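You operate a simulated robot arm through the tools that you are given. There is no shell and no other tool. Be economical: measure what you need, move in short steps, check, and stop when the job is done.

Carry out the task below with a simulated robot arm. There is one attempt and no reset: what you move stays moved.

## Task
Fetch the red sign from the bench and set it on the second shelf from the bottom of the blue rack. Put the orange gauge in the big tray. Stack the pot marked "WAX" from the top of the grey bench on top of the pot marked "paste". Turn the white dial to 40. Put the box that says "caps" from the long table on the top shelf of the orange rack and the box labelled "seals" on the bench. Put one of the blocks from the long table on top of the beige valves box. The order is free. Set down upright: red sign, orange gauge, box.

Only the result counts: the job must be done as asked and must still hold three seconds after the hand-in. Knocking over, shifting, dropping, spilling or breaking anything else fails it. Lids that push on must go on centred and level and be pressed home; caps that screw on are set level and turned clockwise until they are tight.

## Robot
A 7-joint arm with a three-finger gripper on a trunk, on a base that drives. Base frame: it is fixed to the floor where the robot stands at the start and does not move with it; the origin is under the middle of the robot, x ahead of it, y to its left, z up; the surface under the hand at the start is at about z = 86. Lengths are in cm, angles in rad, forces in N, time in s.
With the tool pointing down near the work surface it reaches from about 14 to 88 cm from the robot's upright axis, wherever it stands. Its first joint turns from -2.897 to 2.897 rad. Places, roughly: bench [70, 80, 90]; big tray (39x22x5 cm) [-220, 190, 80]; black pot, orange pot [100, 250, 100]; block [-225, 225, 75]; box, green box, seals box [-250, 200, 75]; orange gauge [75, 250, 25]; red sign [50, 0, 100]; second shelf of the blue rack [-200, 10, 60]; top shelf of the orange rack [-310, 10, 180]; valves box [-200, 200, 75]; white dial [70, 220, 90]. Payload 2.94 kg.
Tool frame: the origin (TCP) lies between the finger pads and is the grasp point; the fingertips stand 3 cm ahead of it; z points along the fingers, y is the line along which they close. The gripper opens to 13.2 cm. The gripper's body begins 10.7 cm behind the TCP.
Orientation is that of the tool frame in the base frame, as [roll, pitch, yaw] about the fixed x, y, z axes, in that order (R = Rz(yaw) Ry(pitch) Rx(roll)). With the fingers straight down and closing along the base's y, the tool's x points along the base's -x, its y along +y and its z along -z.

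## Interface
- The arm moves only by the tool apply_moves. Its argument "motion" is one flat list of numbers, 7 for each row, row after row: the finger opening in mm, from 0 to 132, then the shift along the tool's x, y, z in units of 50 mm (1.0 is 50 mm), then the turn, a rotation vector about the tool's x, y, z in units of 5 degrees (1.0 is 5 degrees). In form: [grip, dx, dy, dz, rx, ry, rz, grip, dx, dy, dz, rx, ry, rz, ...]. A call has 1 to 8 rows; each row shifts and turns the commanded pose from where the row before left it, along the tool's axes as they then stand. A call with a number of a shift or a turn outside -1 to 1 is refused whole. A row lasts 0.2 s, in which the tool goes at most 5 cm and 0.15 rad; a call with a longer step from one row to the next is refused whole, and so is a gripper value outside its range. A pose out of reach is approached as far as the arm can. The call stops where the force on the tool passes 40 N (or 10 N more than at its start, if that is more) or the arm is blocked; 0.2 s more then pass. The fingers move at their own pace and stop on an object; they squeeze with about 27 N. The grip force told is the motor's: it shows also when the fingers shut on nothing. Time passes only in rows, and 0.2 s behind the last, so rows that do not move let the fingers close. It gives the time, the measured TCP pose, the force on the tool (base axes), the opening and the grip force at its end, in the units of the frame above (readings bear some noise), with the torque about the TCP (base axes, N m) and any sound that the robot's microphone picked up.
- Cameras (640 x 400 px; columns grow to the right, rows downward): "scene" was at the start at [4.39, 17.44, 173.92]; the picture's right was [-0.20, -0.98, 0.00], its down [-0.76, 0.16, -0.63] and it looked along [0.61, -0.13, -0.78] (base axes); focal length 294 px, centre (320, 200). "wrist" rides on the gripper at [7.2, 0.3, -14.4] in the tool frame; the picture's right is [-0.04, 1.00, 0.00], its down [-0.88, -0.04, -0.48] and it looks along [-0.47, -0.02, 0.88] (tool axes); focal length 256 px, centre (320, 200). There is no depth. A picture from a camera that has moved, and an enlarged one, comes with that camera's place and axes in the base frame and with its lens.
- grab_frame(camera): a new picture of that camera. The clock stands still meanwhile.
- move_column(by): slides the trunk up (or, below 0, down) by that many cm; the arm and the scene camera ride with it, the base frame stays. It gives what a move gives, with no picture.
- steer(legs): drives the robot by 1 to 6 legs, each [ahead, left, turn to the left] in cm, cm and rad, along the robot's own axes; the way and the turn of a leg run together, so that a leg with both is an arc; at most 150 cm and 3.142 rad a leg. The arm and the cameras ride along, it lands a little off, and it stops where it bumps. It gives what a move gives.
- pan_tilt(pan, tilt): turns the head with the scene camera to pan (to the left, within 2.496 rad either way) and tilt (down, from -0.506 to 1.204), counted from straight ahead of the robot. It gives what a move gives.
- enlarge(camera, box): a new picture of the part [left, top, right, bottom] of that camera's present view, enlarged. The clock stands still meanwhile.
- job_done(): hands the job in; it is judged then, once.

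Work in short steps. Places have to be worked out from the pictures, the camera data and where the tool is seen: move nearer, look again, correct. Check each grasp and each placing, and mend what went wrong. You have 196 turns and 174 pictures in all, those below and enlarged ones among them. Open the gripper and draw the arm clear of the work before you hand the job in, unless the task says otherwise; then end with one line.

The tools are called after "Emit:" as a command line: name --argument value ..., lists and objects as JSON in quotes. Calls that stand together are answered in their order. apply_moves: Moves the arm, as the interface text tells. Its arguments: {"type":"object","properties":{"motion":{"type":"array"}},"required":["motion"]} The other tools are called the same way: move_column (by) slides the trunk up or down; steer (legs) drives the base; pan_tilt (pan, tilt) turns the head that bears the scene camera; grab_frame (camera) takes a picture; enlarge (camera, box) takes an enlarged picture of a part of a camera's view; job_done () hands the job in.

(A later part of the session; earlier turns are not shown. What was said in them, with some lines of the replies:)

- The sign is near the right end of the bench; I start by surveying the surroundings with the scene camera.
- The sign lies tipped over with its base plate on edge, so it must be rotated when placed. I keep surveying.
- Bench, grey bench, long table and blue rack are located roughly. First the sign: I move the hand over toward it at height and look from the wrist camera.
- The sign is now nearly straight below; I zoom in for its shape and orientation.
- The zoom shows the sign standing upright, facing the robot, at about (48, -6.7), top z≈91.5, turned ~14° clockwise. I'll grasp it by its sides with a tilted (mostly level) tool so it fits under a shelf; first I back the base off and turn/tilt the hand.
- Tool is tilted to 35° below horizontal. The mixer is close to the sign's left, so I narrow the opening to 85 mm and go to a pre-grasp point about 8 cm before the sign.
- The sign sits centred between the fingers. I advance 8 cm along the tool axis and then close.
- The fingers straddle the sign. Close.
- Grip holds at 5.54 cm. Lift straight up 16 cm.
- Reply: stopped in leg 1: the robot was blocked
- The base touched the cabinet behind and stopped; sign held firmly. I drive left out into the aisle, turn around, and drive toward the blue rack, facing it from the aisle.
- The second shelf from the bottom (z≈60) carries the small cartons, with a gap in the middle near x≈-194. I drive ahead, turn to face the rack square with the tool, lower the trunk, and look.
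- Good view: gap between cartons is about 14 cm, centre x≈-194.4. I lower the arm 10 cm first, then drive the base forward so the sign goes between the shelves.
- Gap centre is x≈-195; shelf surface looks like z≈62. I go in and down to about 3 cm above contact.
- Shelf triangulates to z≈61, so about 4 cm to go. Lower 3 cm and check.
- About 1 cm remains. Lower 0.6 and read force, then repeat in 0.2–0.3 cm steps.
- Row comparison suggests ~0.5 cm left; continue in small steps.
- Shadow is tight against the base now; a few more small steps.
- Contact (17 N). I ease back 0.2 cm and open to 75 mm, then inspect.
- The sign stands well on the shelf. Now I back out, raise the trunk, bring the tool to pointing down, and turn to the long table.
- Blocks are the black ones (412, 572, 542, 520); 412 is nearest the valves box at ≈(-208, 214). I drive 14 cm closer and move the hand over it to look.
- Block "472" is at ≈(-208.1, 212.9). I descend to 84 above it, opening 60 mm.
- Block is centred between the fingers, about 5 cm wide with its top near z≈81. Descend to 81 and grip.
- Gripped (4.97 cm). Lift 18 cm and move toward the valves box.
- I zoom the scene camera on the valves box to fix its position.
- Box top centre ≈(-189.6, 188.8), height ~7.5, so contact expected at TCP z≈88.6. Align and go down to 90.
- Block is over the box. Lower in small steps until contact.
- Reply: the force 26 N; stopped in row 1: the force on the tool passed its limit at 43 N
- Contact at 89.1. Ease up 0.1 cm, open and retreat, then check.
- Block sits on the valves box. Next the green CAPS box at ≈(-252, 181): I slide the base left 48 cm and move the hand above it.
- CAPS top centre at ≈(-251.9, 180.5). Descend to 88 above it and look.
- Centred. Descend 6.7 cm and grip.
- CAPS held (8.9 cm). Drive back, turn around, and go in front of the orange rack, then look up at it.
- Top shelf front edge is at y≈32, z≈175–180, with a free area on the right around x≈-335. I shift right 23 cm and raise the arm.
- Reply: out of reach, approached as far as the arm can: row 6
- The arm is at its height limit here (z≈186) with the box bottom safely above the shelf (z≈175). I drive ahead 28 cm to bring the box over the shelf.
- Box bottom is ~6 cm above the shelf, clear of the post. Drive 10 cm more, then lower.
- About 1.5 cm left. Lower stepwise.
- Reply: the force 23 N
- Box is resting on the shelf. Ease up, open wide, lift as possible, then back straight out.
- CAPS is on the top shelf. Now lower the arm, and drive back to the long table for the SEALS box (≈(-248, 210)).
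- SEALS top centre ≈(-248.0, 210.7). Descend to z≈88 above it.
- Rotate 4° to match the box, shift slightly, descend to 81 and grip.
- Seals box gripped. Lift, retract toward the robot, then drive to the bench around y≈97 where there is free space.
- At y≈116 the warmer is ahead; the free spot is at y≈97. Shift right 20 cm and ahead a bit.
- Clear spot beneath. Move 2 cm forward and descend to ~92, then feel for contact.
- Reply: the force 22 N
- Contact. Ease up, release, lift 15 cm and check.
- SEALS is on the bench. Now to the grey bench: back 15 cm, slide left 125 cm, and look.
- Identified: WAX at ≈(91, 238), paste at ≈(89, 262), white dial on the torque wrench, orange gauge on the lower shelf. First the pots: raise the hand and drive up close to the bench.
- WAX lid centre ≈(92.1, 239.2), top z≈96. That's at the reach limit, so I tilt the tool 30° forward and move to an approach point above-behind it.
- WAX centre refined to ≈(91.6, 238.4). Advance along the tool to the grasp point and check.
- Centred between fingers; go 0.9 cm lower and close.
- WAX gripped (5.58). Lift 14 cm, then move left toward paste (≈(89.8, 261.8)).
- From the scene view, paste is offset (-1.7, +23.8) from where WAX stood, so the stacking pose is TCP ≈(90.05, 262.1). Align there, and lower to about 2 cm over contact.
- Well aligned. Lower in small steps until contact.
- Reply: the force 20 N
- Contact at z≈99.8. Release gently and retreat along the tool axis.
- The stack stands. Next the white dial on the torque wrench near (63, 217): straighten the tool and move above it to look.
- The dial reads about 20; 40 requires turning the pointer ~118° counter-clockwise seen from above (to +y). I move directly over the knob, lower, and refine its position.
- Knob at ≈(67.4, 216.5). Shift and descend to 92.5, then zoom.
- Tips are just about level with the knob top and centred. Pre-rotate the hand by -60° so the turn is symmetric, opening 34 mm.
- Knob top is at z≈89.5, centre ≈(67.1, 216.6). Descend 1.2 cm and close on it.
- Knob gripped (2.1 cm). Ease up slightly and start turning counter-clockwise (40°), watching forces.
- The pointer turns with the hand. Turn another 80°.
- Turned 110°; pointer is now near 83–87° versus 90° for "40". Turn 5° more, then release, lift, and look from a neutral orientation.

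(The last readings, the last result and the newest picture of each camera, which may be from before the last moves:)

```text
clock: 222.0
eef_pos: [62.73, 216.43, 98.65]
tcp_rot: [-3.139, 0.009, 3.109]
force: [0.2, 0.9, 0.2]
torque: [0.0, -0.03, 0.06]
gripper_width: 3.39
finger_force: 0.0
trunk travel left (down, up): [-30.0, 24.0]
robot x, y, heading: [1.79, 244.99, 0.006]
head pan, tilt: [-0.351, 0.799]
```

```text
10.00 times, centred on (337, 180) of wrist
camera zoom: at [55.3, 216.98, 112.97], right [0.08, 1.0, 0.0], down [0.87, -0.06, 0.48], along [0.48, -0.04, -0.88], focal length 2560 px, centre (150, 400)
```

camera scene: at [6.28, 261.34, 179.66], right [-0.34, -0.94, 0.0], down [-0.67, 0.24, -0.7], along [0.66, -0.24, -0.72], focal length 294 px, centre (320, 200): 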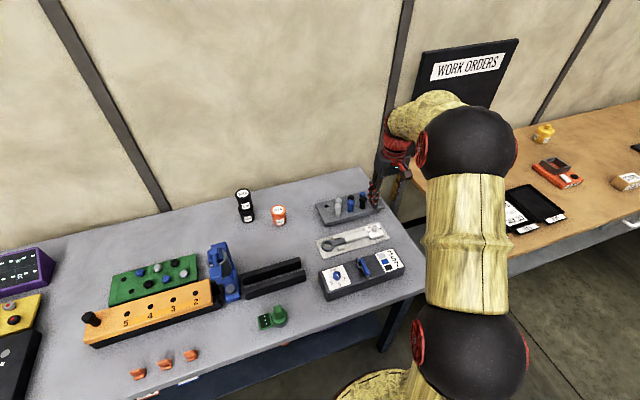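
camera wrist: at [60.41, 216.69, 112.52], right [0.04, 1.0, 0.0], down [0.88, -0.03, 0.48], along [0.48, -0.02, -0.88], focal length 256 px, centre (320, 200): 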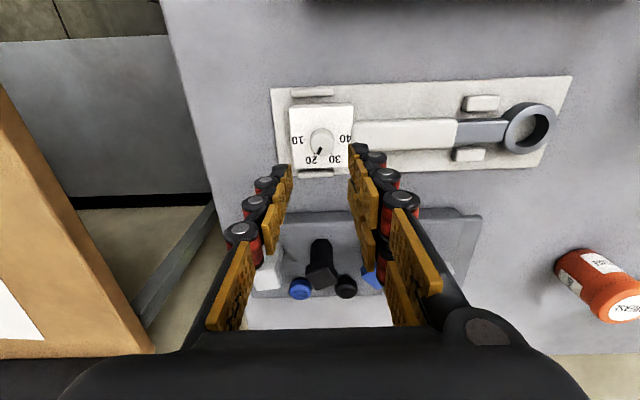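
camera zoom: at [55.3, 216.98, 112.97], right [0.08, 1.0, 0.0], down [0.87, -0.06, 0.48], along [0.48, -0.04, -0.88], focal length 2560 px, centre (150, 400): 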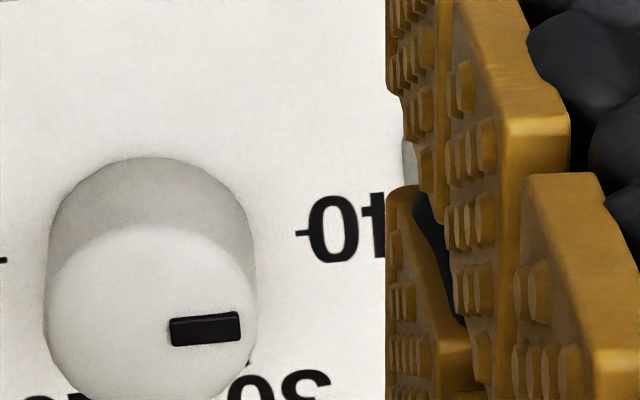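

The pointer is parallel to the 10–40 tick line and points at 40, so the dial is set. Now the orange gauge on the lower shelf: raise, back off, centre the arm, lower the trunk and look.

Emit:
apply_moves --motion '[80, 0, 0, -0.9, 0, 0, 0, 80, 0, 0, -0.9, 0, 0, 0]'

Emit:
steer --legs '[[-38, 0, 0], [0, 10, 0]]'

Emit:
apply_moves --motion '[100, 0, 0.95, 0, 0, 0, -0.4, 100, 0, 0.95, 0, 0, 0, 0, 100, 0, 0.95, 0, 0, 0, 0, 100, 0, 0.95, 0, 0, 0, 0, 100, 0, 0.95, 0, 0, 0, 0, 100, 0, 0.95, 0, 0, 0, 0]'

Emit:
move_column --by -30

Emit:
pan_tilt --pan 0.0 --tilt 0.8

Emit:
grab_frame --camera "scene"

```text
clock: 222.6
eef_pos: [62.55, 216.55, 107.4]
tcp_rot: [-3.139, 0.006, 3.11]
force: [-0.4, 0.4, -0.3]
torque: [0.02, -0.03, -0.02]
gripper_width: 7.58
finger_force: 0.0
trunk travel left (down, up): [-30.0, 24.0]
robot x, y, heading: [1.86, 244.84, 0.005]
head pan, tilt: [-0.351, 0.799]
```

```text
clock: 225.8
eef_pos: [23.81, 225.89, 107.46]
tcp_rot: [-3.138, 0.007, 3.098]
force: [0.5, 1.1, -0.2]
torque: [-0.05, -0.01, 0.03]
gripper_width: 8.02
finger_force: 0.1
trunk travel left (down, up): [-30.0, 24.0]
robot x, y, heading: [-36.49, 255.21, -0.005]
head pan, tilt: [-0.351, 0.799]
```

```text
clock: 227.2
eef_pos: [24.38, 254.18, 107.57]
tcp_rot: [-3.137, 0.007, 3.134]
force: [0.2, -0.5, 0.2]
torque: [-0.04, -0.02, -0.01]
gripper_width: 10.0
finger_force: 0.1
trunk travel left (down, up): [-30.0, 24.0]
robot x, y, heading: [-36.55, 255.23, -0.007]
head pan, tilt: [-0.351, 0.799]
```

```text
clock: 230.2
eef_pos: [24.25, 254.15, 77.59]
tcp_rot: [-3.141, 0.005, 3.133]
force: [-0.2, -0.6, 0.1]
torque: [0.0, -0.02, 0.01]
gripper_width: 9.98
finger_force: 0.1
trunk travel left (down, up): [0.0, 54.0]
robot x, y, heading: [-36.62, 255.7, -0.012]
head pan, tilt: [-0.351, 0.799]
```

```text
clock: 231.0
eef_pos: [24.38, 254.19, 77.5]
tcp_rot: [-3.14, 0.006, 3.132]
force: [-0.5, -0.6, -0.2]
torque: [-0.02, 0.0, 0.04]
gripper_width: 9.98
finger_force: 0.1
trunk travel left (down, up): [0.0, 54.0]
robot x, y, heading: [-36.76, 255.42, -0.01]
head pan, tilt: [0.0, 0.799]
```

```text
83 pictures are left
camera scene: at [-31.44, 274.19, 149.66], right [-0.01, -1.0, 0.0], down [-0.72, 0.01, -0.7], along [0.7, -0.01, -0.72], focal length 294 px, centre (320, 200)
```

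scene: 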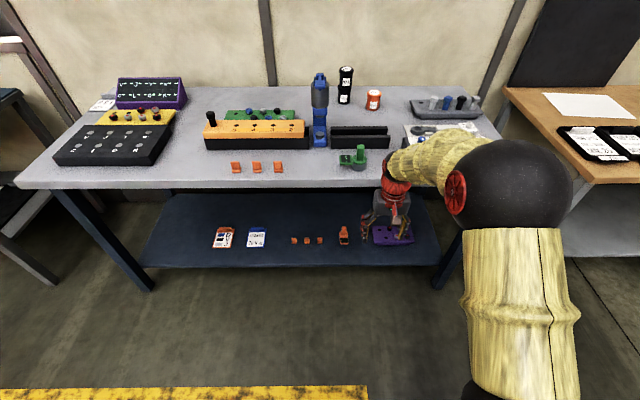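

Emit:
enlarge --camera "scene" --box '[276, 200, 420, 290]'

Emit:
grab_frame --camera "wrist"

```text
4.44 times, centred on (348, 245) of scene
camera zoom: at [-31.44, 274.19, 149.66], right [-0.01, -1.0, 0.0], down [-0.72, 0.01, -0.7], along [0.7, -0.01, -0.72], focal length 1306 px, centre (196, 0)
```

zoom: 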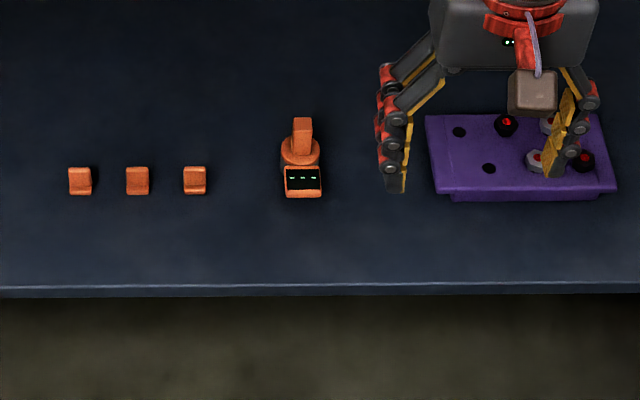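

```text
81 pictures are left
camera wrist: at [17.01, 254.52, 91.78], right [0.05, 1.0, 0.0], down [0.88, -0.04, 0.48], along [0.48, -0.03, -0.88], focal length 256 px, centre (320, 200)
```

wrist: 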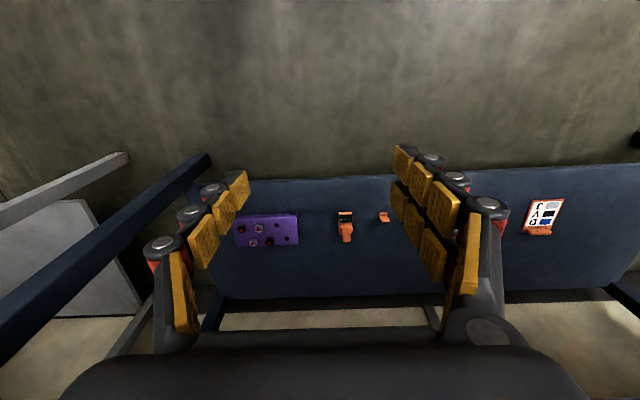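

Gauge: display in front, disc base with vertical fin behind at ≈(65.5, 260), shelf z≈22. I'll tilt the tool to 35° below horizontal in the free space in front of the bench, then go down.

Emit:
apply_moves --motion '[80, 0, 0, 0, 0, -1, 0, 80, 0, 0, 0, 0, -1, 0, 80, 0, 0, 0, 0, -1, 0, 80, 0, 0, 0, 0, -1, 0, 80, 0, 0, 0, 0, -1, 0, 80, 0, 0, 0, 0, -1, 0, 80, 0, 0, 0, 0, -1, 0, 80, 0, 0, 0, 0, -1, 0]'

Emit:
apply_moves --motion '[80, 0, 0, 0, 0, -1, 0, 80, 0, 0, 0, 0, -1, 0, 80, 0, 0, 0, 0, -1, 0]'

Emit:
apply_moves --motion '[80, 0.8, 0.14, 0.55, 0, 0, 0, 80, 0.8, 0.14, 0.55, 0, 0, 0, 80, 0.8, 0.14, 0.55, 0, 0, 0, 80, 0.8, 0.14, 0.55, 0, 0, 0, 80, 0.8, 0.14, 0.55, 0, 0, 0, 80, 0.8, 0.14, 0.55, 0, 0, 0, 80, 0.8, 0.14, 0.55, 0, 0, 0, 80, 0.8, 0.14, 0.55, 0, 0, 0]'

Emit:
grab_frame --camera "wrist"

```text
clock: 232.8
eef_pos: [24.41, 254.18, 77.56]
tcp_rot: [-3.139, 0.71, 3.135]
force: [0.0, -0.6, 0.2]
torque: [0.01, 0.01, -0.01]
gripper_width: 8.01
finger_force: 0.1
trunk travel left (down, up): [0.0, 54.0]
robot x, y, heading: [-36.54, 255.42, -0.012]
head pan, tilt: [0.0, 0.799]
```

```text
clock: 233.6
eef_pos: [24.31, 254.18, 77.66]
tcp_rot: [-3.14, 0.968, 3.134]
force: [0.0, -0.6, 0.2]
torque: [0.0, 0.02, 0.03]
gripper_width: 7.98
finger_force: 0.0
trunk travel left (down, up): [0.0, 54.0]
robot x, y, heading: [-36.95, 255.07, -0.008]
head pan, tilt: [0.0, 0.799]
```

```text
clock: 235.4
eef_pos: [24.5, 259.73, 38.87]
tcp_rot: [-3.139, 0.97, 3.136]
force: [1.2, -0.7, 1.6]
torque: [-0.02, 0.12, 0.0]
gripper_width: 7.98
finger_force: 0.0
trunk travel left (down, up): [0.0, 54.0]
robot x, y, heading: [-36.78, 254.96, -0.009]
head pan, tilt: [0.0, 0.799]
```

```text
80 pictures are left
camera wrist: at [8.7, 260.1, 40.98], right [0.03, 1.0, 0.03], down [0.1, -0.04, 0.99], along [0.99, -0.03, -0.1], focal length 256 px, centre (320, 200)
```

wrist: 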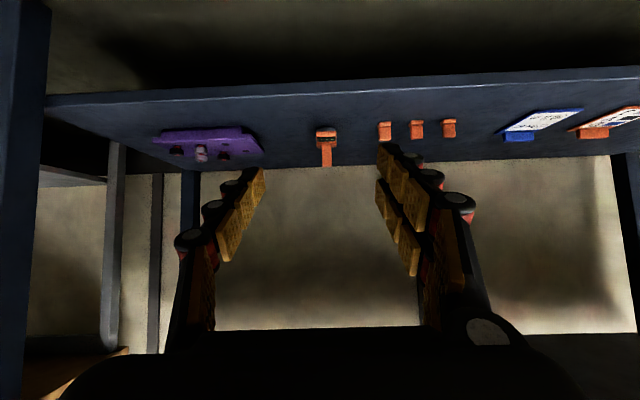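

Shelf z≈21, gauge fin top ≈27.6, y≈260.3. Drive ahead 20 cm so the hand goes in above the shelf.

Emit:
steer --legs '[[22, 0, 0.008]]'

Emit:
grab_frame --camera "wrist"

Emit:
enlarge --camera "wrist" --box '[270, 60, 390, 180]'

```text
clock: 237.1
eef_pos: [46.45, 259.76, 38.6]
tcp_rot: [-3.138, 0.966, 3.139]
force: [0.4, 0.5, 0.5]
torque: [0.01, -0.01, 0.02]
gripper_width: 8.01
finger_force: 0.1
trunk travel left (down, up): [0.0, 54.0]
robot x, y, heading: [-14.64, 254.82, -0.004]
head pan, tilt: [0.0, 0.799]
```

```text
79 pictures are left
camera wrist: at [30.51, 260.07, 40.95], right [0.03, 1.0, 0.03], down [0.11, -0.04, 0.99], along [0.99, -0.03, -0.11], focal length 256 px, centre (320, 200)
```

wrist: 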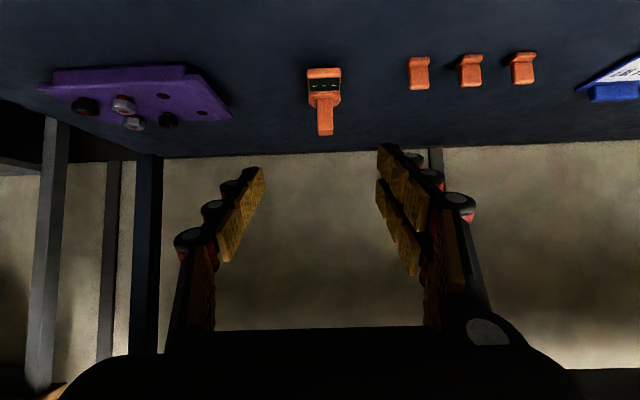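

```text
3.33 times, centred on (330, 120) of wrist
camera zoom: at [30.51, 260.07, 40.95], right [0.03, 1.0, 0.03], down [0.11, -0.04, 0.99], along [0.99, -0.03, -0.11], focal length 853 px, centre (287, 467)
```

zoom: 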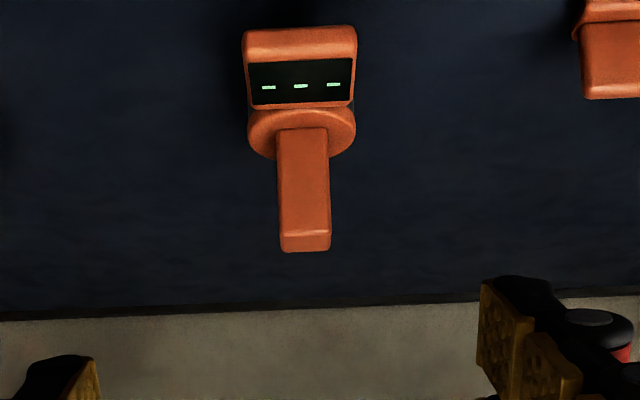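

Fin is 2.1 cm wide at ≈(65.8, 260.1), z 23–27.5. Advance along the tool axis to 7 cm short.

Emit:
apply_moves --motion '[50, -0.036, 0.017, 0.75, 0, 0, 0, 50, -0.036, 0.017, 0.75, 0, 0, 0, 50, -0.036, 0.017, 0.75, 0, 0, 0, 50, -0.036, 0.017, 0.75, 0, 0, 0]'

Emit:
grab_frame --camera "wrist"

```text
clock: 238.1
eef_pos: [59.26, 260.08, 30.66]
tcp_rot: [-3.136, 0.968, 3.141]
force: [0.1, 0.2, 0.9]
torque: [0.01, 0.0, 0.02]
gripper_width: 5.02
finger_force: 0.0
trunk travel left (down, up): [0.0, 54.0]
robot x, y, heading: [-14.5, 254.75, -0.004]
head pan, tilt: [0.0, 0.799]
```

```text
77 pictures are left
camera wrist: at [43.34, 260.43, 32.91], right [0.03, 1.0, 0.03], down [0.11, -0.04, 0.99], along [0.99, -0.03, -0.11], focal length 256 px, centre (320, 200)
```

wrist: 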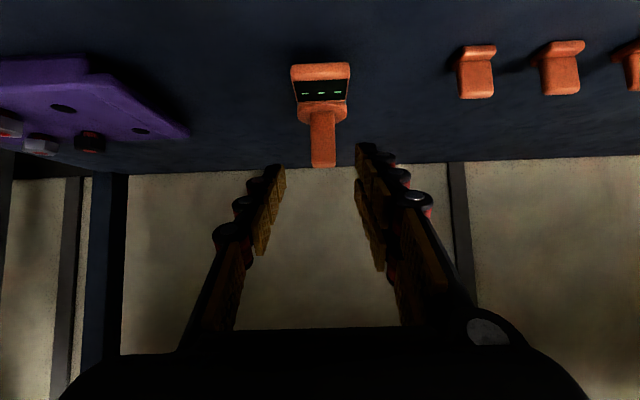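

Aligned. Advance 7 cm and check before closing.

Emit:
apply_moves --motion '[50, 0, 0.01, 0.5, 0, 0, 0, 50, 0, 0.01, 0.5, 0, 0, 0, 50, 0, 0, 0.4, 0, 0, 0]'

Emit:
grab_frame --camera "wrist"

```text
clock: 238.9
eef_pos: [64.92, 259.94, 26.67]
tcp_rot: [-3.138, 0.966, 3.139]
force: [-0.2, 0.3, 0.7]
torque: [-0.05, 0.02, 0.02]
gripper_width: 4.99
finger_force: 0.0
trunk travel left (down, up): [0.0, 54.0]
robot x, y, heading: [-14.61, 254.83, -0.005]
head pan, tilt: [0.0, 0.799]
```

```text
76 pictures are left
camera wrist: at [49.03, 260.31, 28.92], right [0.03, 1.0, 0.03], down [0.11, -0.04, 0.99], along [0.99, -0.03, -0.11], focal length 256 px, centre (320, 200)
```

wrist: 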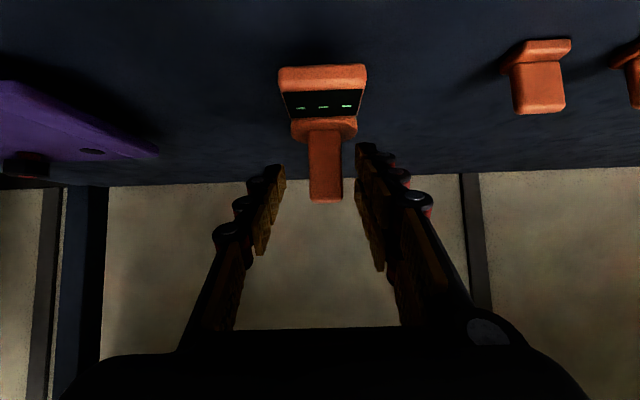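

Fingers straddle the fin. Close.

Emit:
apply_moves --motion '[5, 0, 0, 0, 0, 0, 0, 5, 0, 0, 0, 0, 0, 0, 5, 0, 0, 0, 0, 0, 0]'

Emit:
apply_moves --motion '[5, -0.16, 0, -0.11, 0, 0, 0, 5, -0.33, 0, -0.22, 0, 0, 0, 5, -0.6, 0, -0.4, 0, 0, 0]'

Emit:
grab_frame --camera "wrist"

```text
clock: 239.7
eef_pos: [65.07, 260.02, 26.79]
tcp_rot: [-3.137, 0.968, 3.14]
force: [0.3, 1.4, -0.6]
torque: [0.02, -0.03, 0.04]
gripper_width: 2.27
finger_force: 24.5
trunk travel left (down, up): [0.0, 54.0]
robot x, y, heading: [-14.58, 255.09, -0.005]
head pan, tilt: [0.0, 0.799]
```

```text
clock: 240.5
eef_pos: [64.81, 260.02, 33.18]
tcp_rot: [-3.138, 0.964, 3.141]
force: [-1.2, 0.2, -5.8]
torque: [-0.01, -0.04, -0.02]
gripper_width: 2.27
finger_force: 27.2
trunk travel left (down, up): [0.0, 54.0]
robot x, y, heading: [-14.63, 255.1, -0.007]
head pan, tilt: [0.0, 0.799]
```

```text
75 pictures are left
camera wrist: at [48.98, 260.42, 35.44], right [0.03, 1.0, 0.03], down [0.11, -0.04, 0.99], along [0.99, -0.03, -0.11], focal length 256 px, centre (320, 200)
```

wrist: 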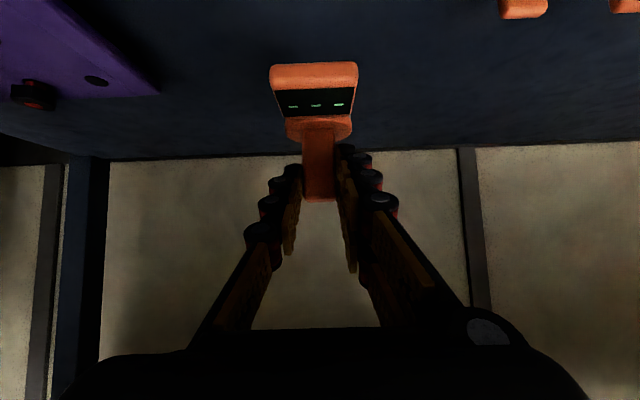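

Gauge held (2.27 cm, ~5 N). Raise a bit more, back out, raise the trunk.

Emit:
apply_moves --motion '[5, -0.65, 0, -0.45, 0, 0, 0]'

Emit:
steer --legs '[[-50, 0, 0]]'

Emit:
move_column --by 40

Emit:
apply_moves --motion '[5, -0.7, 0, -0.6, 0, 0, 0, 5, -0.7, 0, -0.6, 0, 0, 0, 5, -0.7, 0, -0.6, 0, 0, 0, 5, -0.7, 0, -0.6, 0, 0, 0, 5, -0.7, 0, -0.6, 0, 0, 0]'

Emit:
grab_frame --camera "wrist"

```text
clock: 240.9
eef_pos: [64.94, 260.1, 37.05]
tcp_rot: [-3.136, 0.962, 3.139]
force: [-2.1, 0.0, -6.9]
torque: [0.01, -0.09, 0.02]
gripper_width: 2.27
finger_force: 26.7
trunk travel left (down, up): [0.0, 54.0]
robot x, y, heading: [-14.57, 254.98, -0.009]
head pan, tilt: [0.0, 0.799]
```

```text
clock: 243.8
eef_pos: [15.53, 260.38, 37.37]
tcp_rot: [-3.14, 0.965, 3.14]
force: [-0.1, -0.3, -4.9]
torque: [-0.03, 0.06, -0.01]
gripper_width: 2.25
finger_force: 26.4
trunk travel left (down, up): [0.0, 54.0]
robot x, y, heading: [-63.9, 255.31, -0.006]
head pan, tilt: [0.0, 0.799]
```

```text
clock: 247.7
eef_pos: [15.41, 260.47, 77.35]
tcp_rot: [-3.138, 0.965, 3.141]
force: [-0.4, 0.3, -4.6]
torque: [0.0, 0.1, -0.01]
gripper_width: 2.29
finger_force: 26.6
trunk travel left (down, up): [-40.0, 14.0]
robot x, y, heading: [-64.33, 255.64, -0.007]
head pan, tilt: [0.0, 0.799]
```

```text
clock: 248.9
eef_pos: [12.82, 260.38, 100.04]
tcp_rot: [-3.136, 0.962, 3.14]
force: [-2.1, -0.3, -6.7]
torque: [-0.05, -0.01, 0.01]
gripper_width: 2.27
finger_force: 27.2
trunk travel left (down, up): [-40.0, 14.0]
robot x, y, heading: [-64.13, 255.29, -0.003]
head pan, tilt: [0.0, 0.799]
```

```text
74 pictures are left
camera wrist: at [-3.13, 260.73, 102.37], right [0.03, 1.0, 0.03], down [0.11, -0.04, 0.99], along [0.99, -0.03, -0.11], focal length 256 px, centre (320, 200)
```

wrist: 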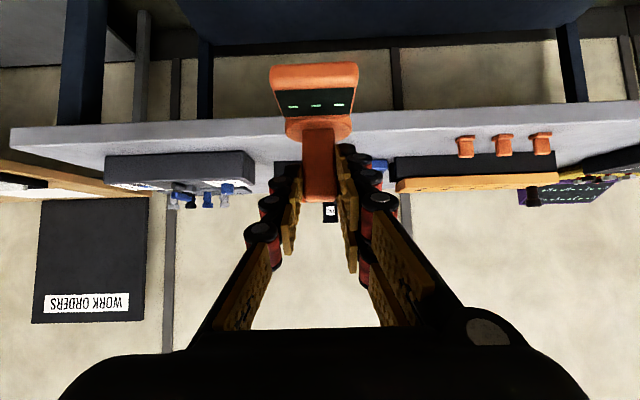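

Drive to the long table, keeping the arm short of the table edge until aligned with the tray.

Emit:
steer --legs '[[0, -150, 0], [0, -13, 0], [0, 0, 1.574], [0, 150, 0]]'

Emit:
grab_frame --camera "wrist"

Emit:
grab_frame --camera "scene"

```text
clock: 268.1
eef_pos: [-214.67, 178.02, 100.1]
tcp_rot: [-3.138, 0.964, -1.669]
force: [-0.5, 0.1, -3.6]
torque: [-0.08, 0.02, 0.0]
gripper_width: 2.28
finger_force: 27.2
trunk travel left (down, up): [-40.0, 14.0]
robot x, y, heading: [-216.97, 100.7, 1.468]
head pan, tilt: [0.0, 0.799]
```

```text
73 pictures are left
camera wrist: at [-216.55, 162.17, 102.39], right [-0.99, 0.13, 0.03], down [0.05, 0.1, 0.99], along [0.12, 0.99, -0.11], focal length 256 px, centre (320, 200)
```

wrist: 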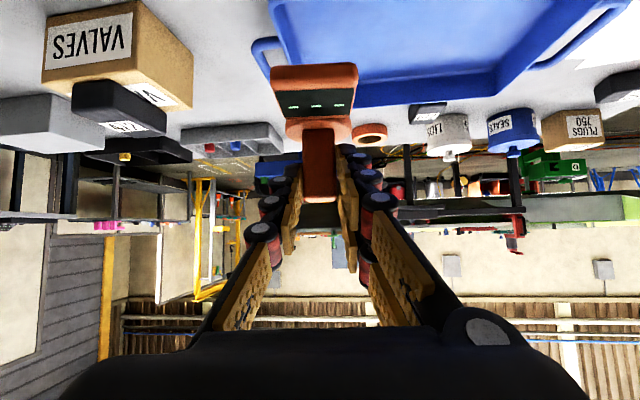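

```text
72 pictures are left
camera scene: at [-235.54, 107.58, 189.65], right [0.99, -0.1, 0.0], down [-0.07, -0.71, -0.7], along [0.07, 0.69, -0.72], focal length 294 px, centre (320, 200)
```

scene: 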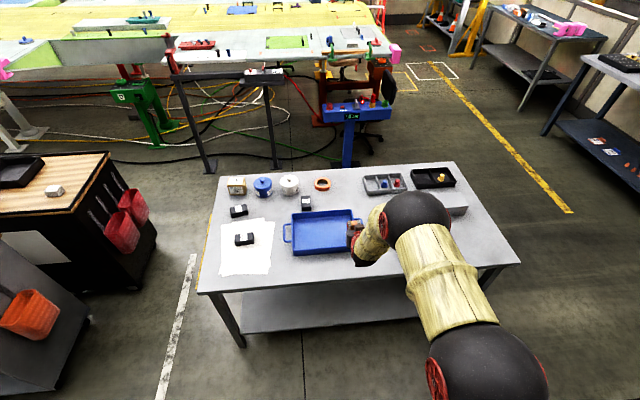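

Heading drifted slightly. I turn 0.10 left and move ahead so the gauge is over the tray centre (≈(-225, 192)).

Emit:
steer --legs '[[0, 0, 0.1], [15, 2, 0]]'

Emit:
grab_frame --camera "scene"

Emit:
grab_frame --camera "wrist"

```text
clock: 270.1
eef_pos: [-224.4, 192.84, 100.07]
tcp_rot: [-3.137, 0.966, -1.565]
force: [-0.1, 0.7, -5.3]
torque: [-0.05, 0.0, 0.02]
gripper_width: 2.28
finger_force: 27.2
trunk travel left (down, up): [-40.0, 14.0]
robot x, y, heading: [-219.3, 115.52, 1.572]
head pan, tilt: [0.0, 0.799]
```

```text
71 pictures are left
camera scene: at [-238.14, 120.81, 189.64], right [1.0, 0.0, 0.0], down [0.0, -0.72, -0.7], along [0.0, 0.7, -0.72], focal length 294 px, centre (320, 200)
```

scene: 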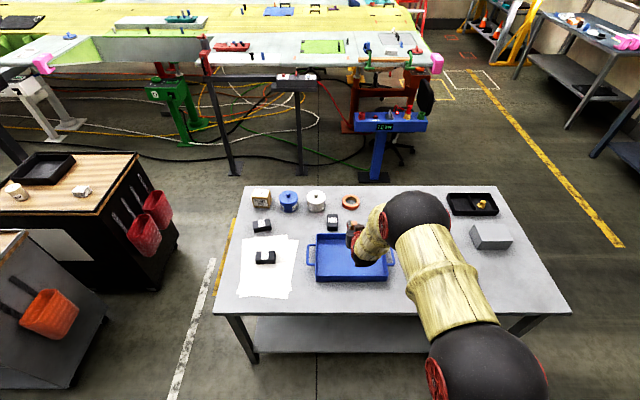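

```text
70 pictures are left
camera wrist: at [-224.77, 176.92, 102.3], right [-1.0, 0.02, 0.03], down [0.04, 0.11, 0.99], along [0.02, 0.99, -0.11], focal length 256 px, centre (320, 200)
```

wrist: 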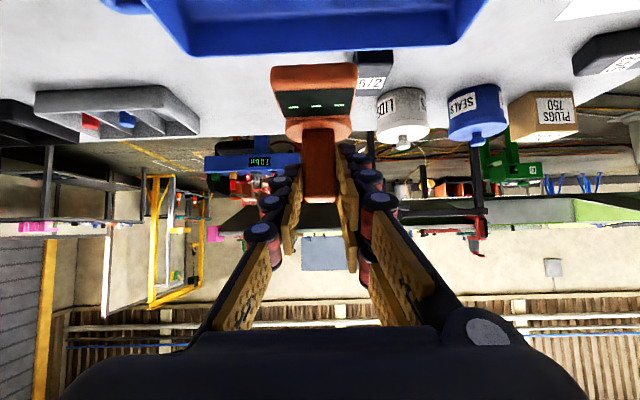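

Tray is centred under the gauge. Lower 11.5 cm, then zoom.

Emit:
apply_moves --motion '[5, 0.62, 0.06, 0.46, 0, 0, 0, 5, 0.62, 0.06, 0.46, 0, 0, 0, 5, 0.62, 0, 0.46, 0, 0, 0]'

Emit:
grab_frame --camera "wrist"

Emit:
enlarge --camera "scene" --box '[300, 200, 412, 290]'

```text
clock: 270.9
eef_pos: [-225.09, 193.13, 88.61]
tcp_rot: [-3.138, 0.964, -1.567]
force: [-0.5, 1.3, -4.2]
torque: [-0.1, -0.01, -0.02]
gripper_width: 2.25
finger_force: 27.0
trunk travel left (down, up): [-40.0, 14.0]
robot x, y, heading: [-219.05, 115.16, 1.572]
head pan, tilt: [0.0, 0.799]
```

```text
69 pictures are left
camera wrist: at [-225.45, 177.27, 90.78], right [-1.0, 0.02, 0.03], down [0.04, 0.11, 0.99], along [0.02, 0.99, -0.11], focal length 256 px, centre (320, 200)
```

wrist: 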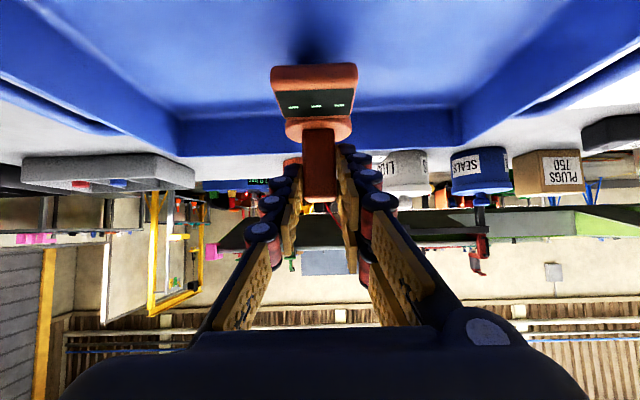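

```text
4.44 times, centred on (356, 245) of scene
camera zoom: at [-238.11, 120.71, 189.64], right [1.0, 0.0, 0.0], down [0.0, -0.72, -0.7], along [0.0, 0.7, -0.72], focal length 1306 px, centre (160, 0)
```

zoom: 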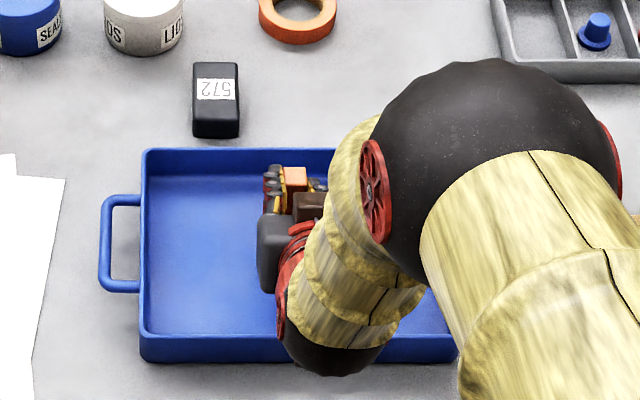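

Over the tray floor, well inside. Lower 2.6 cm, then feel.

Emit:
apply_moves --motion '[5, 0.21, 0, 0.15, 0, 0, 0, 5, 0.21, 0, 0.15, 0, 0, 0]'

Emit:
enlarge --camera "wrist" --box '[240, 10, 400, 110]'

Emit:
apply_moves --motion '[5, 0.05, 0, 0.034, 0, 0, 0]'

Emit:
apply_moves --motion '[5, 0.05, 0, 0.034, 0, 0, 0]'

```text
clock: 271.4
eef_pos: [-225.19, 193.68, 86.68]
tcp_rot: [-3.138, 0.979, -1.568]
force: [-0.1, -4.5, 23.9]
torque: [0.51, -0.05, 0.01]
gripper_width: 2.33
finger_force: 26.9
trunk travel left (down, up): [-40.0, 14.0]
robot x, y, heading: [-219.64, 115.31, 1.569]
head pan, tilt: [0.0, 0.799]
```

```text
4.00 times, centred on (320, 60) of wrist
camera zoom: at [-225.4, 177.65, 88.78], right [-1.0, 0.02, 0.03], down [0.04, 0.09, 0.99], along [0.02, 1.0, -0.1], focal length 1024 px, centre (320, 760)
```

zoom: 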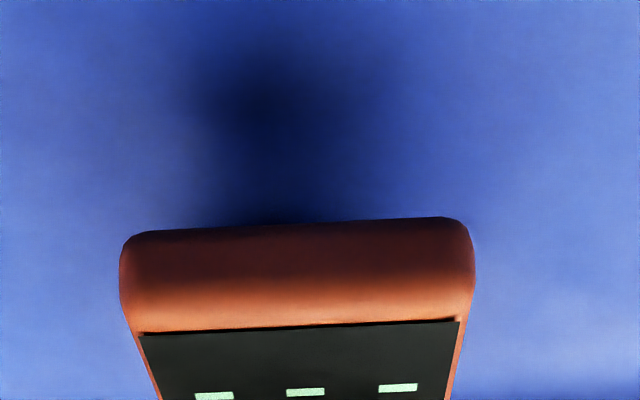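

```text
clock: 271.9
eef_pos: [-224.99, 193.64, 86.28]
tcp_rot: [-3.138, 0.976, -1.568]
force: [-3.1, 7.3, 26.1]
torque: [0.88, -0.07, 0.11]
gripper_width: 2.31
finger_force: 26.8
trunk travel left (down, up): [-40.0, 14.0]
robot x, y, heading: [-219.12, 115.46, 1.569]
head pan, tilt: [0.0, 0.799]
```

```text
clock: 272.2
eef_pos: [-224.94, 193.22, 85.85]
tcp_rot: [-3.137, 0.97, -1.568]
force: [-0.6, 5.6, 27.9]
torque: [0.49, 0.15, -0.04]
gripper_width: 2.29
finger_force: 26.9
trunk travel left (down, up): [-40.0, 14.0]
robot x, y, heading: [-219.06, 115.41, 1.565]
head pan, tilt: [0.0, 0.799]
```

Contact force ~27 N and still settling; look at how the gauge stands.

Emit:
grab_frame --camera "wrist"

Emit:
enlarge --camera "scene" --box '[330, 220, 394, 260]'

```text
66 pictures are left
camera wrist: at [-225.34, 177.29, 87.88], right [-1.0, 0.03, 0.03], down [0.04, 0.1, 0.99], along [0.02, 0.99, -0.1], focal length 256 px, centre (320, 200)
```

wrist: 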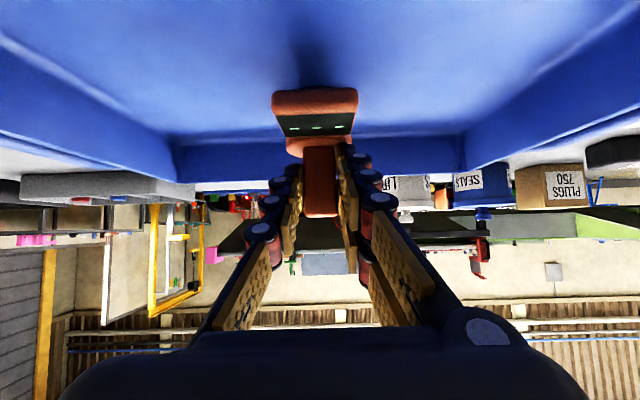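

```text
10.00 times, centred on (362, 240) of scene
camera zoom: at [-238.09, 120.32, 189.67], right [1.0, 0.0, 0.0], down [0.0, -0.72, -0.7], along [0.0, 0.7, -0.72], focal length 2938 px, centre (-100, -200)
```

zoom: 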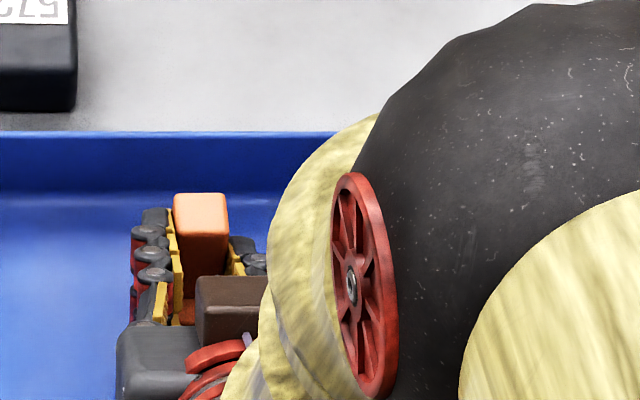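

The gauge slid evenly ~1 cm up in the grip—standing flat. Ease up 0.15 cm, open to 60 mm, retreat along the tool axis.

Emit:
apply_moves --motion '[5, -0.025, 0, -0.017, 0, 0, 0, 60, 0, 0, 0, 0, 0, 0, 60, 0, 0, 0, 0, 0, 0]'

Emit:
apply_moves --motion '[60, -0.1, 0, -0.4, 0, 0, 0, 60, -0.2, 0, -0.7, 0, 0, 0, 60, -0.3, 0, -0.9, 0, 0, 0, 60, -0.3, 0, -0.9, 0, 0, 0, 60, -0.3, 0, -0.9, 0, 0, 0]'

Emit:
grab_frame --camera "wrist"

Emit:
enlarge --camera "scene" --box '[300, 200, 412, 290]'

```text
clock: 273.1
eef_pos: [-224.89, 193.06, 85.48]
tcp_rot: [-3.136, 0.965, -1.567]
force: [-1.2, 3.0, 15.3]
torque: [0.21, 0.36, 0.04]
gripper_width: 6.41
finger_force: 1.2
trunk travel left (down, up): [-40.0, 14.0]
robot x, y, heading: [-218.87, 115.39, 1.57]
head pan, tilt: [0.0, 0.799]
```

```text
clock: 274.2
eef_pos: [-225.04, 180.64, 101.33]
tcp_rot: [-3.137, 0.964, -1.569]
force: [0.7, -0.8, -0.7]
torque: [0.03, 0.0, 0.0]
gripper_width: 6.0
finger_force: 0.0
trunk travel left (down, up): [-40.0, 14.0]
robot x, y, heading: [-218.92, 115.47, 1.571]
head pan, tilt: [0.0, 0.799]
```

```text
64 pictures are left
camera wrist: at [-225.33, 164.74, 103.53], right [-1.0, 0.03, 0.03], down [0.04, 0.11, 0.99], along [0.02, 0.99, -0.11], focal length 256 px, centre (320, 200)
```

wrist: 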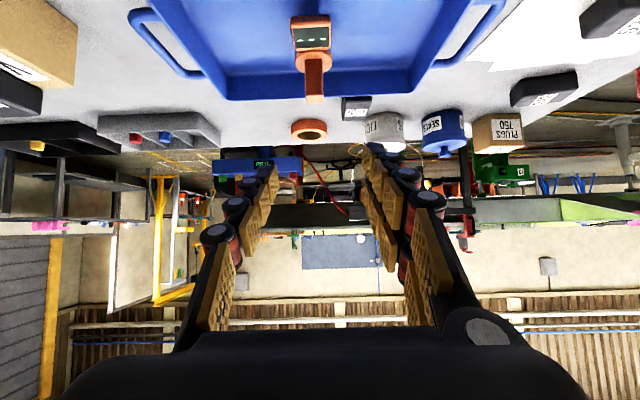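

```text
4.44 times, centred on (356, 245) of scene
camera zoom: at [-238.1, 120.4, 189.66], right [1.0, 0.0, 0.0], down [0.0, -0.72, -0.7], along [0.0, 0.7, -0.72], focal length 1306 px, centre (160, 0)
```

zoom: 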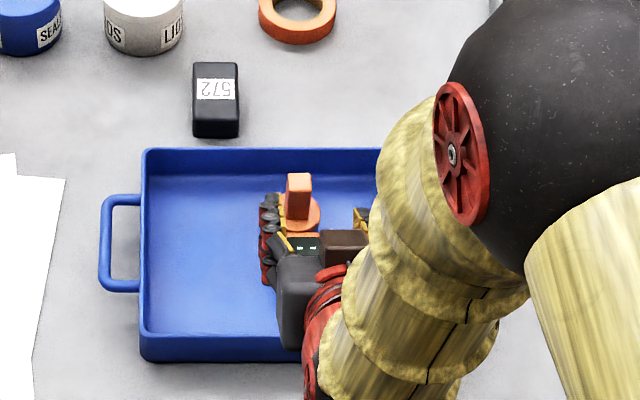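

Gauge stands upright in the tray. Back off, photograph the table, then return to the grey bench to double-check the dial.

Emit:
steer --legs '[[-25, 0, 0]]'

Emit:
enlarge --camera "scene" --box '[220, 130, 476, 290]'

Emit:
steer --legs '[[0, 0, -1.57], [140, 0, 0], [0, 140, 0], [55, 0, 0]]'

```text
clock: 276.1
eef_pos: [-224.93, 155.92, 101.38]
tcp_rot: [-3.137, 0.966, -1.569]
force: [-0.3, 0.2, -0.9]
torque: [0.05, 0.0, -0.01]
gripper_width: 6.01
finger_force: 0.1
trunk travel left (down, up): [-40.0, 14.0]
robot x, y, heading: [-218.87, 90.76, 1.573]
head pan, tilt: [0.0, 0.799]
```

```text
2.50 times, centred on (348, 210) of scene
camera zoom: at [-238.13, 95.59, 189.66], right [1.0, 0.0, 0.0], down [0.0, -0.72, -0.7], along [0.0, 0.7, -0.72], focal length 735 px, centre (250, 175)
```

zoom: 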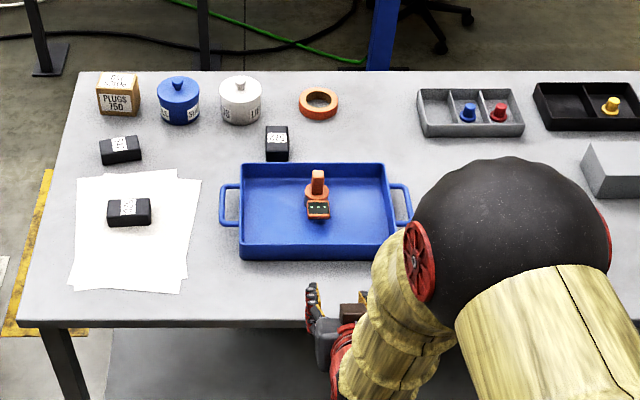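

```text
clock: 296.2
eef_pos: [46.29, 223.78, 101.29]
tcp_rot: [-3.139, 0.966, 3.1]
force: [0.8, 0.1, -0.6]
torque: [-0.02, 0.03, 0.0]
gripper_width: 6.01
finger_force: 0.0
trunk travel left (down, up): [-40.0, 14.0]
robot x, y, heading: [-19.38, 220.93, -0.043]
head pan, tilt: [0.0, 0.799]
```

Gauge is fine. At the grey bench now; raise and orient so the wrist camera looks straight down for an undistorted dial view.

Emit:
apply_moves --motion '[60, -0.65, 0, -0.45, 0, 0, 0, 60, -0.65, 0, -0.45, 0, 0, 0, 60, -0.65, 0, -0.45, 0, 0, 0, 60, 0, 0, 0, 0, 1, 0, 60, 0, 0, 0, 0, 1, 0, 60, 0, 0, 0, 0, 1, 0, 60, 0, 0, 0, 0, 1, 0, 60, 0, 0, 0, 0, 1, 0]'

Emit:
apply_moves --motion '[60, 0, 0, 0, 0, 1, 0, 60, 0, 0, 0, 0, 1, 0, 60, 0, 0, 0, 0, 1, 0, 60, 0, 0, 0, 0, 1, 0, 60, 0, 0, 0, 0, 1, 0, 60, 0, 0, 0, 0, 1, 0, 60, 0, 0, 0, 0, 1, 0, 60, 0, 0, 0, 0, 1, 0]'

Emit:
apply_moves --motion '[60, 0, 0, 0, 0, 1, 0, 60, 0, 0, 0, 0, 1, 0, 60, 0, 0, 0, 0, 1, 0, 60, 0, 0, 0, 0, 0.6, 0, 60, 0, -0.8, 0, 0, 0, 0]'

Emit:
grab_frame --camera "wrist"

```text
clock: 298.0
eef_pos: [46.45, 223.94, 113.27]
tcp_rot: [-3.139, 0.533, 3.097]
force: [8.8, 0.0, 10.8]
torque: [0.03, 1.22, -0.12]
gripper_width: 6.03
finger_force: 0.0
trunk travel left (down, up): [-40.0, 14.0]
robot x, y, heading: [-19.56, 220.63, -0.049]
head pan, tilt: [0.0, 0.799]
```

```text
clock: 299.8
eef_pos: [48.02, 225.89, 114.24]
tcp_rot: [3.076, 0.095, 3.127]
force: [-0.2, -0.3, -0.4]
torque: [0.01, -0.01, 0.01]
gripper_width: 5.99
finger_force: 0.1
out of reach, approached as far as the arm can: row 1, 2, 3, 4
trunk travel left (down, up): [-40.0, 14.0]
robot x, y, heading: [-19.0, 220.64, -0.044]
head pan, tilt: [0.0, 0.799]
```

```text
clock: 301.0
eef_pos: [47.87, 221.81, 113.79]
tcp_rot: [3.076, -0.219, -3.134]
force: [-0.4, -0.8, 0.0]
torque: [0.01, -0.01, 0.0]
gripper_width: 5.99
finger_force: 0.1
trunk travel left (down, up): [-40.0, 14.0]
robot x, y, heading: [-19.17, 220.8, -0.042]
head pan, tilt: [0.0, 0.799]
```

```text
61 pictures are left
camera wrist: at [43.96, 221.05, 129.43], right [0.05, 1.0, 0.06], down [0.96, -0.06, 0.27], along [0.27, 0.04, -0.96], focal length 256 px, centre (320, 200)
```

wrist: 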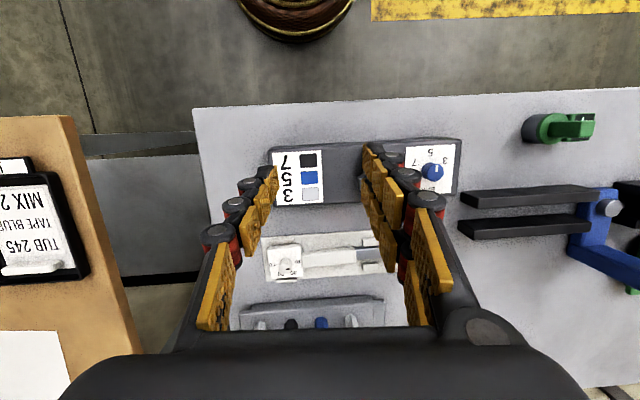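

Move over the dial so it's near the image centre.

Emit:
apply_moves --motion '[60, -0.75, -0.4, 0.1, 0, 0, 0, 60, -0.75, -0.4, 0.1, 0, 0, 0, 60, -0.75, -0.4, 0.1, 0, 0, 0]'

Emit:
grab_frame --camera "wrist"

```text
clock: 301.8
eef_pos: [58.69, 216.04, 109.26]
tcp_rot: [3.076, -0.218, -3.137]
force: [1.0, -0.2, -0.4]
torque: [0.01, 0.06, 0.02]
gripper_width: 5.99
finger_force: 0.0
trunk travel left (down, up): [-40.0, 14.0]
robot x, y, heading: [-19.17, 220.81, -0.047]
head pan, tilt: [0.0, 0.799]
```

```text
60 pictures are left
camera wrist: at [54.73, 215.32, 124.81], right [0.05, 1.0, 0.06], down [0.96, -0.07, 0.27], along [0.27, 0.04, -0.96], focal length 256 px, centre (320, 200)
```

wrist: 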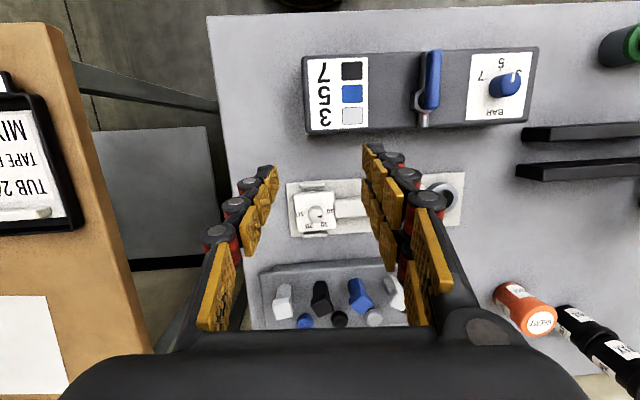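

Emit:
enlarge --camera "wrist" --box '[290, 190, 354, 230]'

```text
10.00 times, centred on (322, 210) of wrist
camera zoom: at [54.73, 215.32, 124.81], right [0.05, 1.0, 0.06], down [0.96, -0.07, 0.27], along [0.27, 0.04, -0.96], focal length 2560 px, centre (300, 100)
```

zoom: 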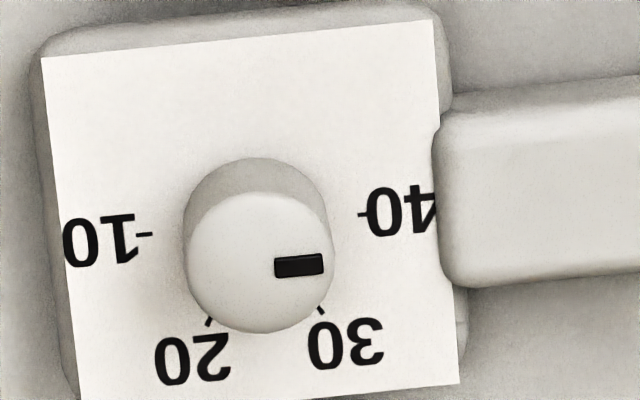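

The pointer is parallel with the 10–40 tick line (within 1°), so the dial is on 40; the pots still stand stacked. Draw the arm clear.

Emit:
apply_moves --motion '[60, 0, 0, -0.9, 0, 0, 0, 60, 0, 0, -0.9, 0, 0, 0]'

Emit:
steer --legs '[[-40, 0, 0]]'

Emit:
grab_frame --camera "scene"

```text
clock: 302.4
eef_pos: [60.36, 215.67, 118.2]
tcp_rot: [3.075, -0.218, -3.136]
force: [-1.2, 0.1, -0.9]
torque: [-0.01, 0.0, -0.03]
gripper_width: 6.01
finger_force: 0.1
trunk travel left (down, up): [-40.0, 14.0]
robot x, y, heading: [-19.37, 220.84, -0.043]
head pan, tilt: [0.0, 0.799]
```

```text
clock: 304.8
eef_pos: [21.09, 217.53, 118.28]
tcp_rot: [3.075, -0.215, -3.137]
force: [-0.6, 0.7, 0.8]
torque: [-0.02, -0.04, 0.0]
gripper_width: 6.0
finger_force: 0.1
trunk travel left (down, up): [-40.0, 14.0]
robot x, y, heading: [-59.05, 222.88, -0.047]
head pan, tilt: [0.0, 0.799]
```

```text
58 pictures are left
camera scene: at [-52.96, 241.41, 189.66], right [-0.05, -1.0, 0.0], down [-0.72, 0.03, -0.7], along [0.7, -0.03, -0.72], focal length 294 px, centre (320, 200)
```

scene: 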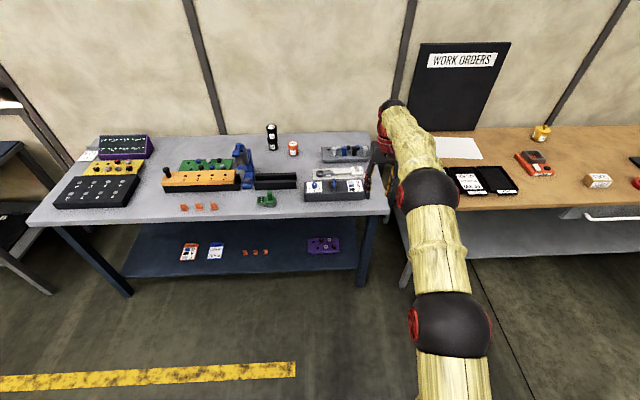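

Everything is in place and the arm is clear, so I hand the job in.

Emit:
job_done

```text
The job is handed in.
```

I carried out every part of the task and handed the job in; I haven't seen the verdict. The sign is on the second shelf of the blue rack, the gauge is in the big tray, and WAX is stacked on paste. The dial reads 40, "caps" is on the top shelf of the orange rack, "seals" is on the bench, and a block is on the valves box. Early on, the base bumped the freezer while reversing and stopped.
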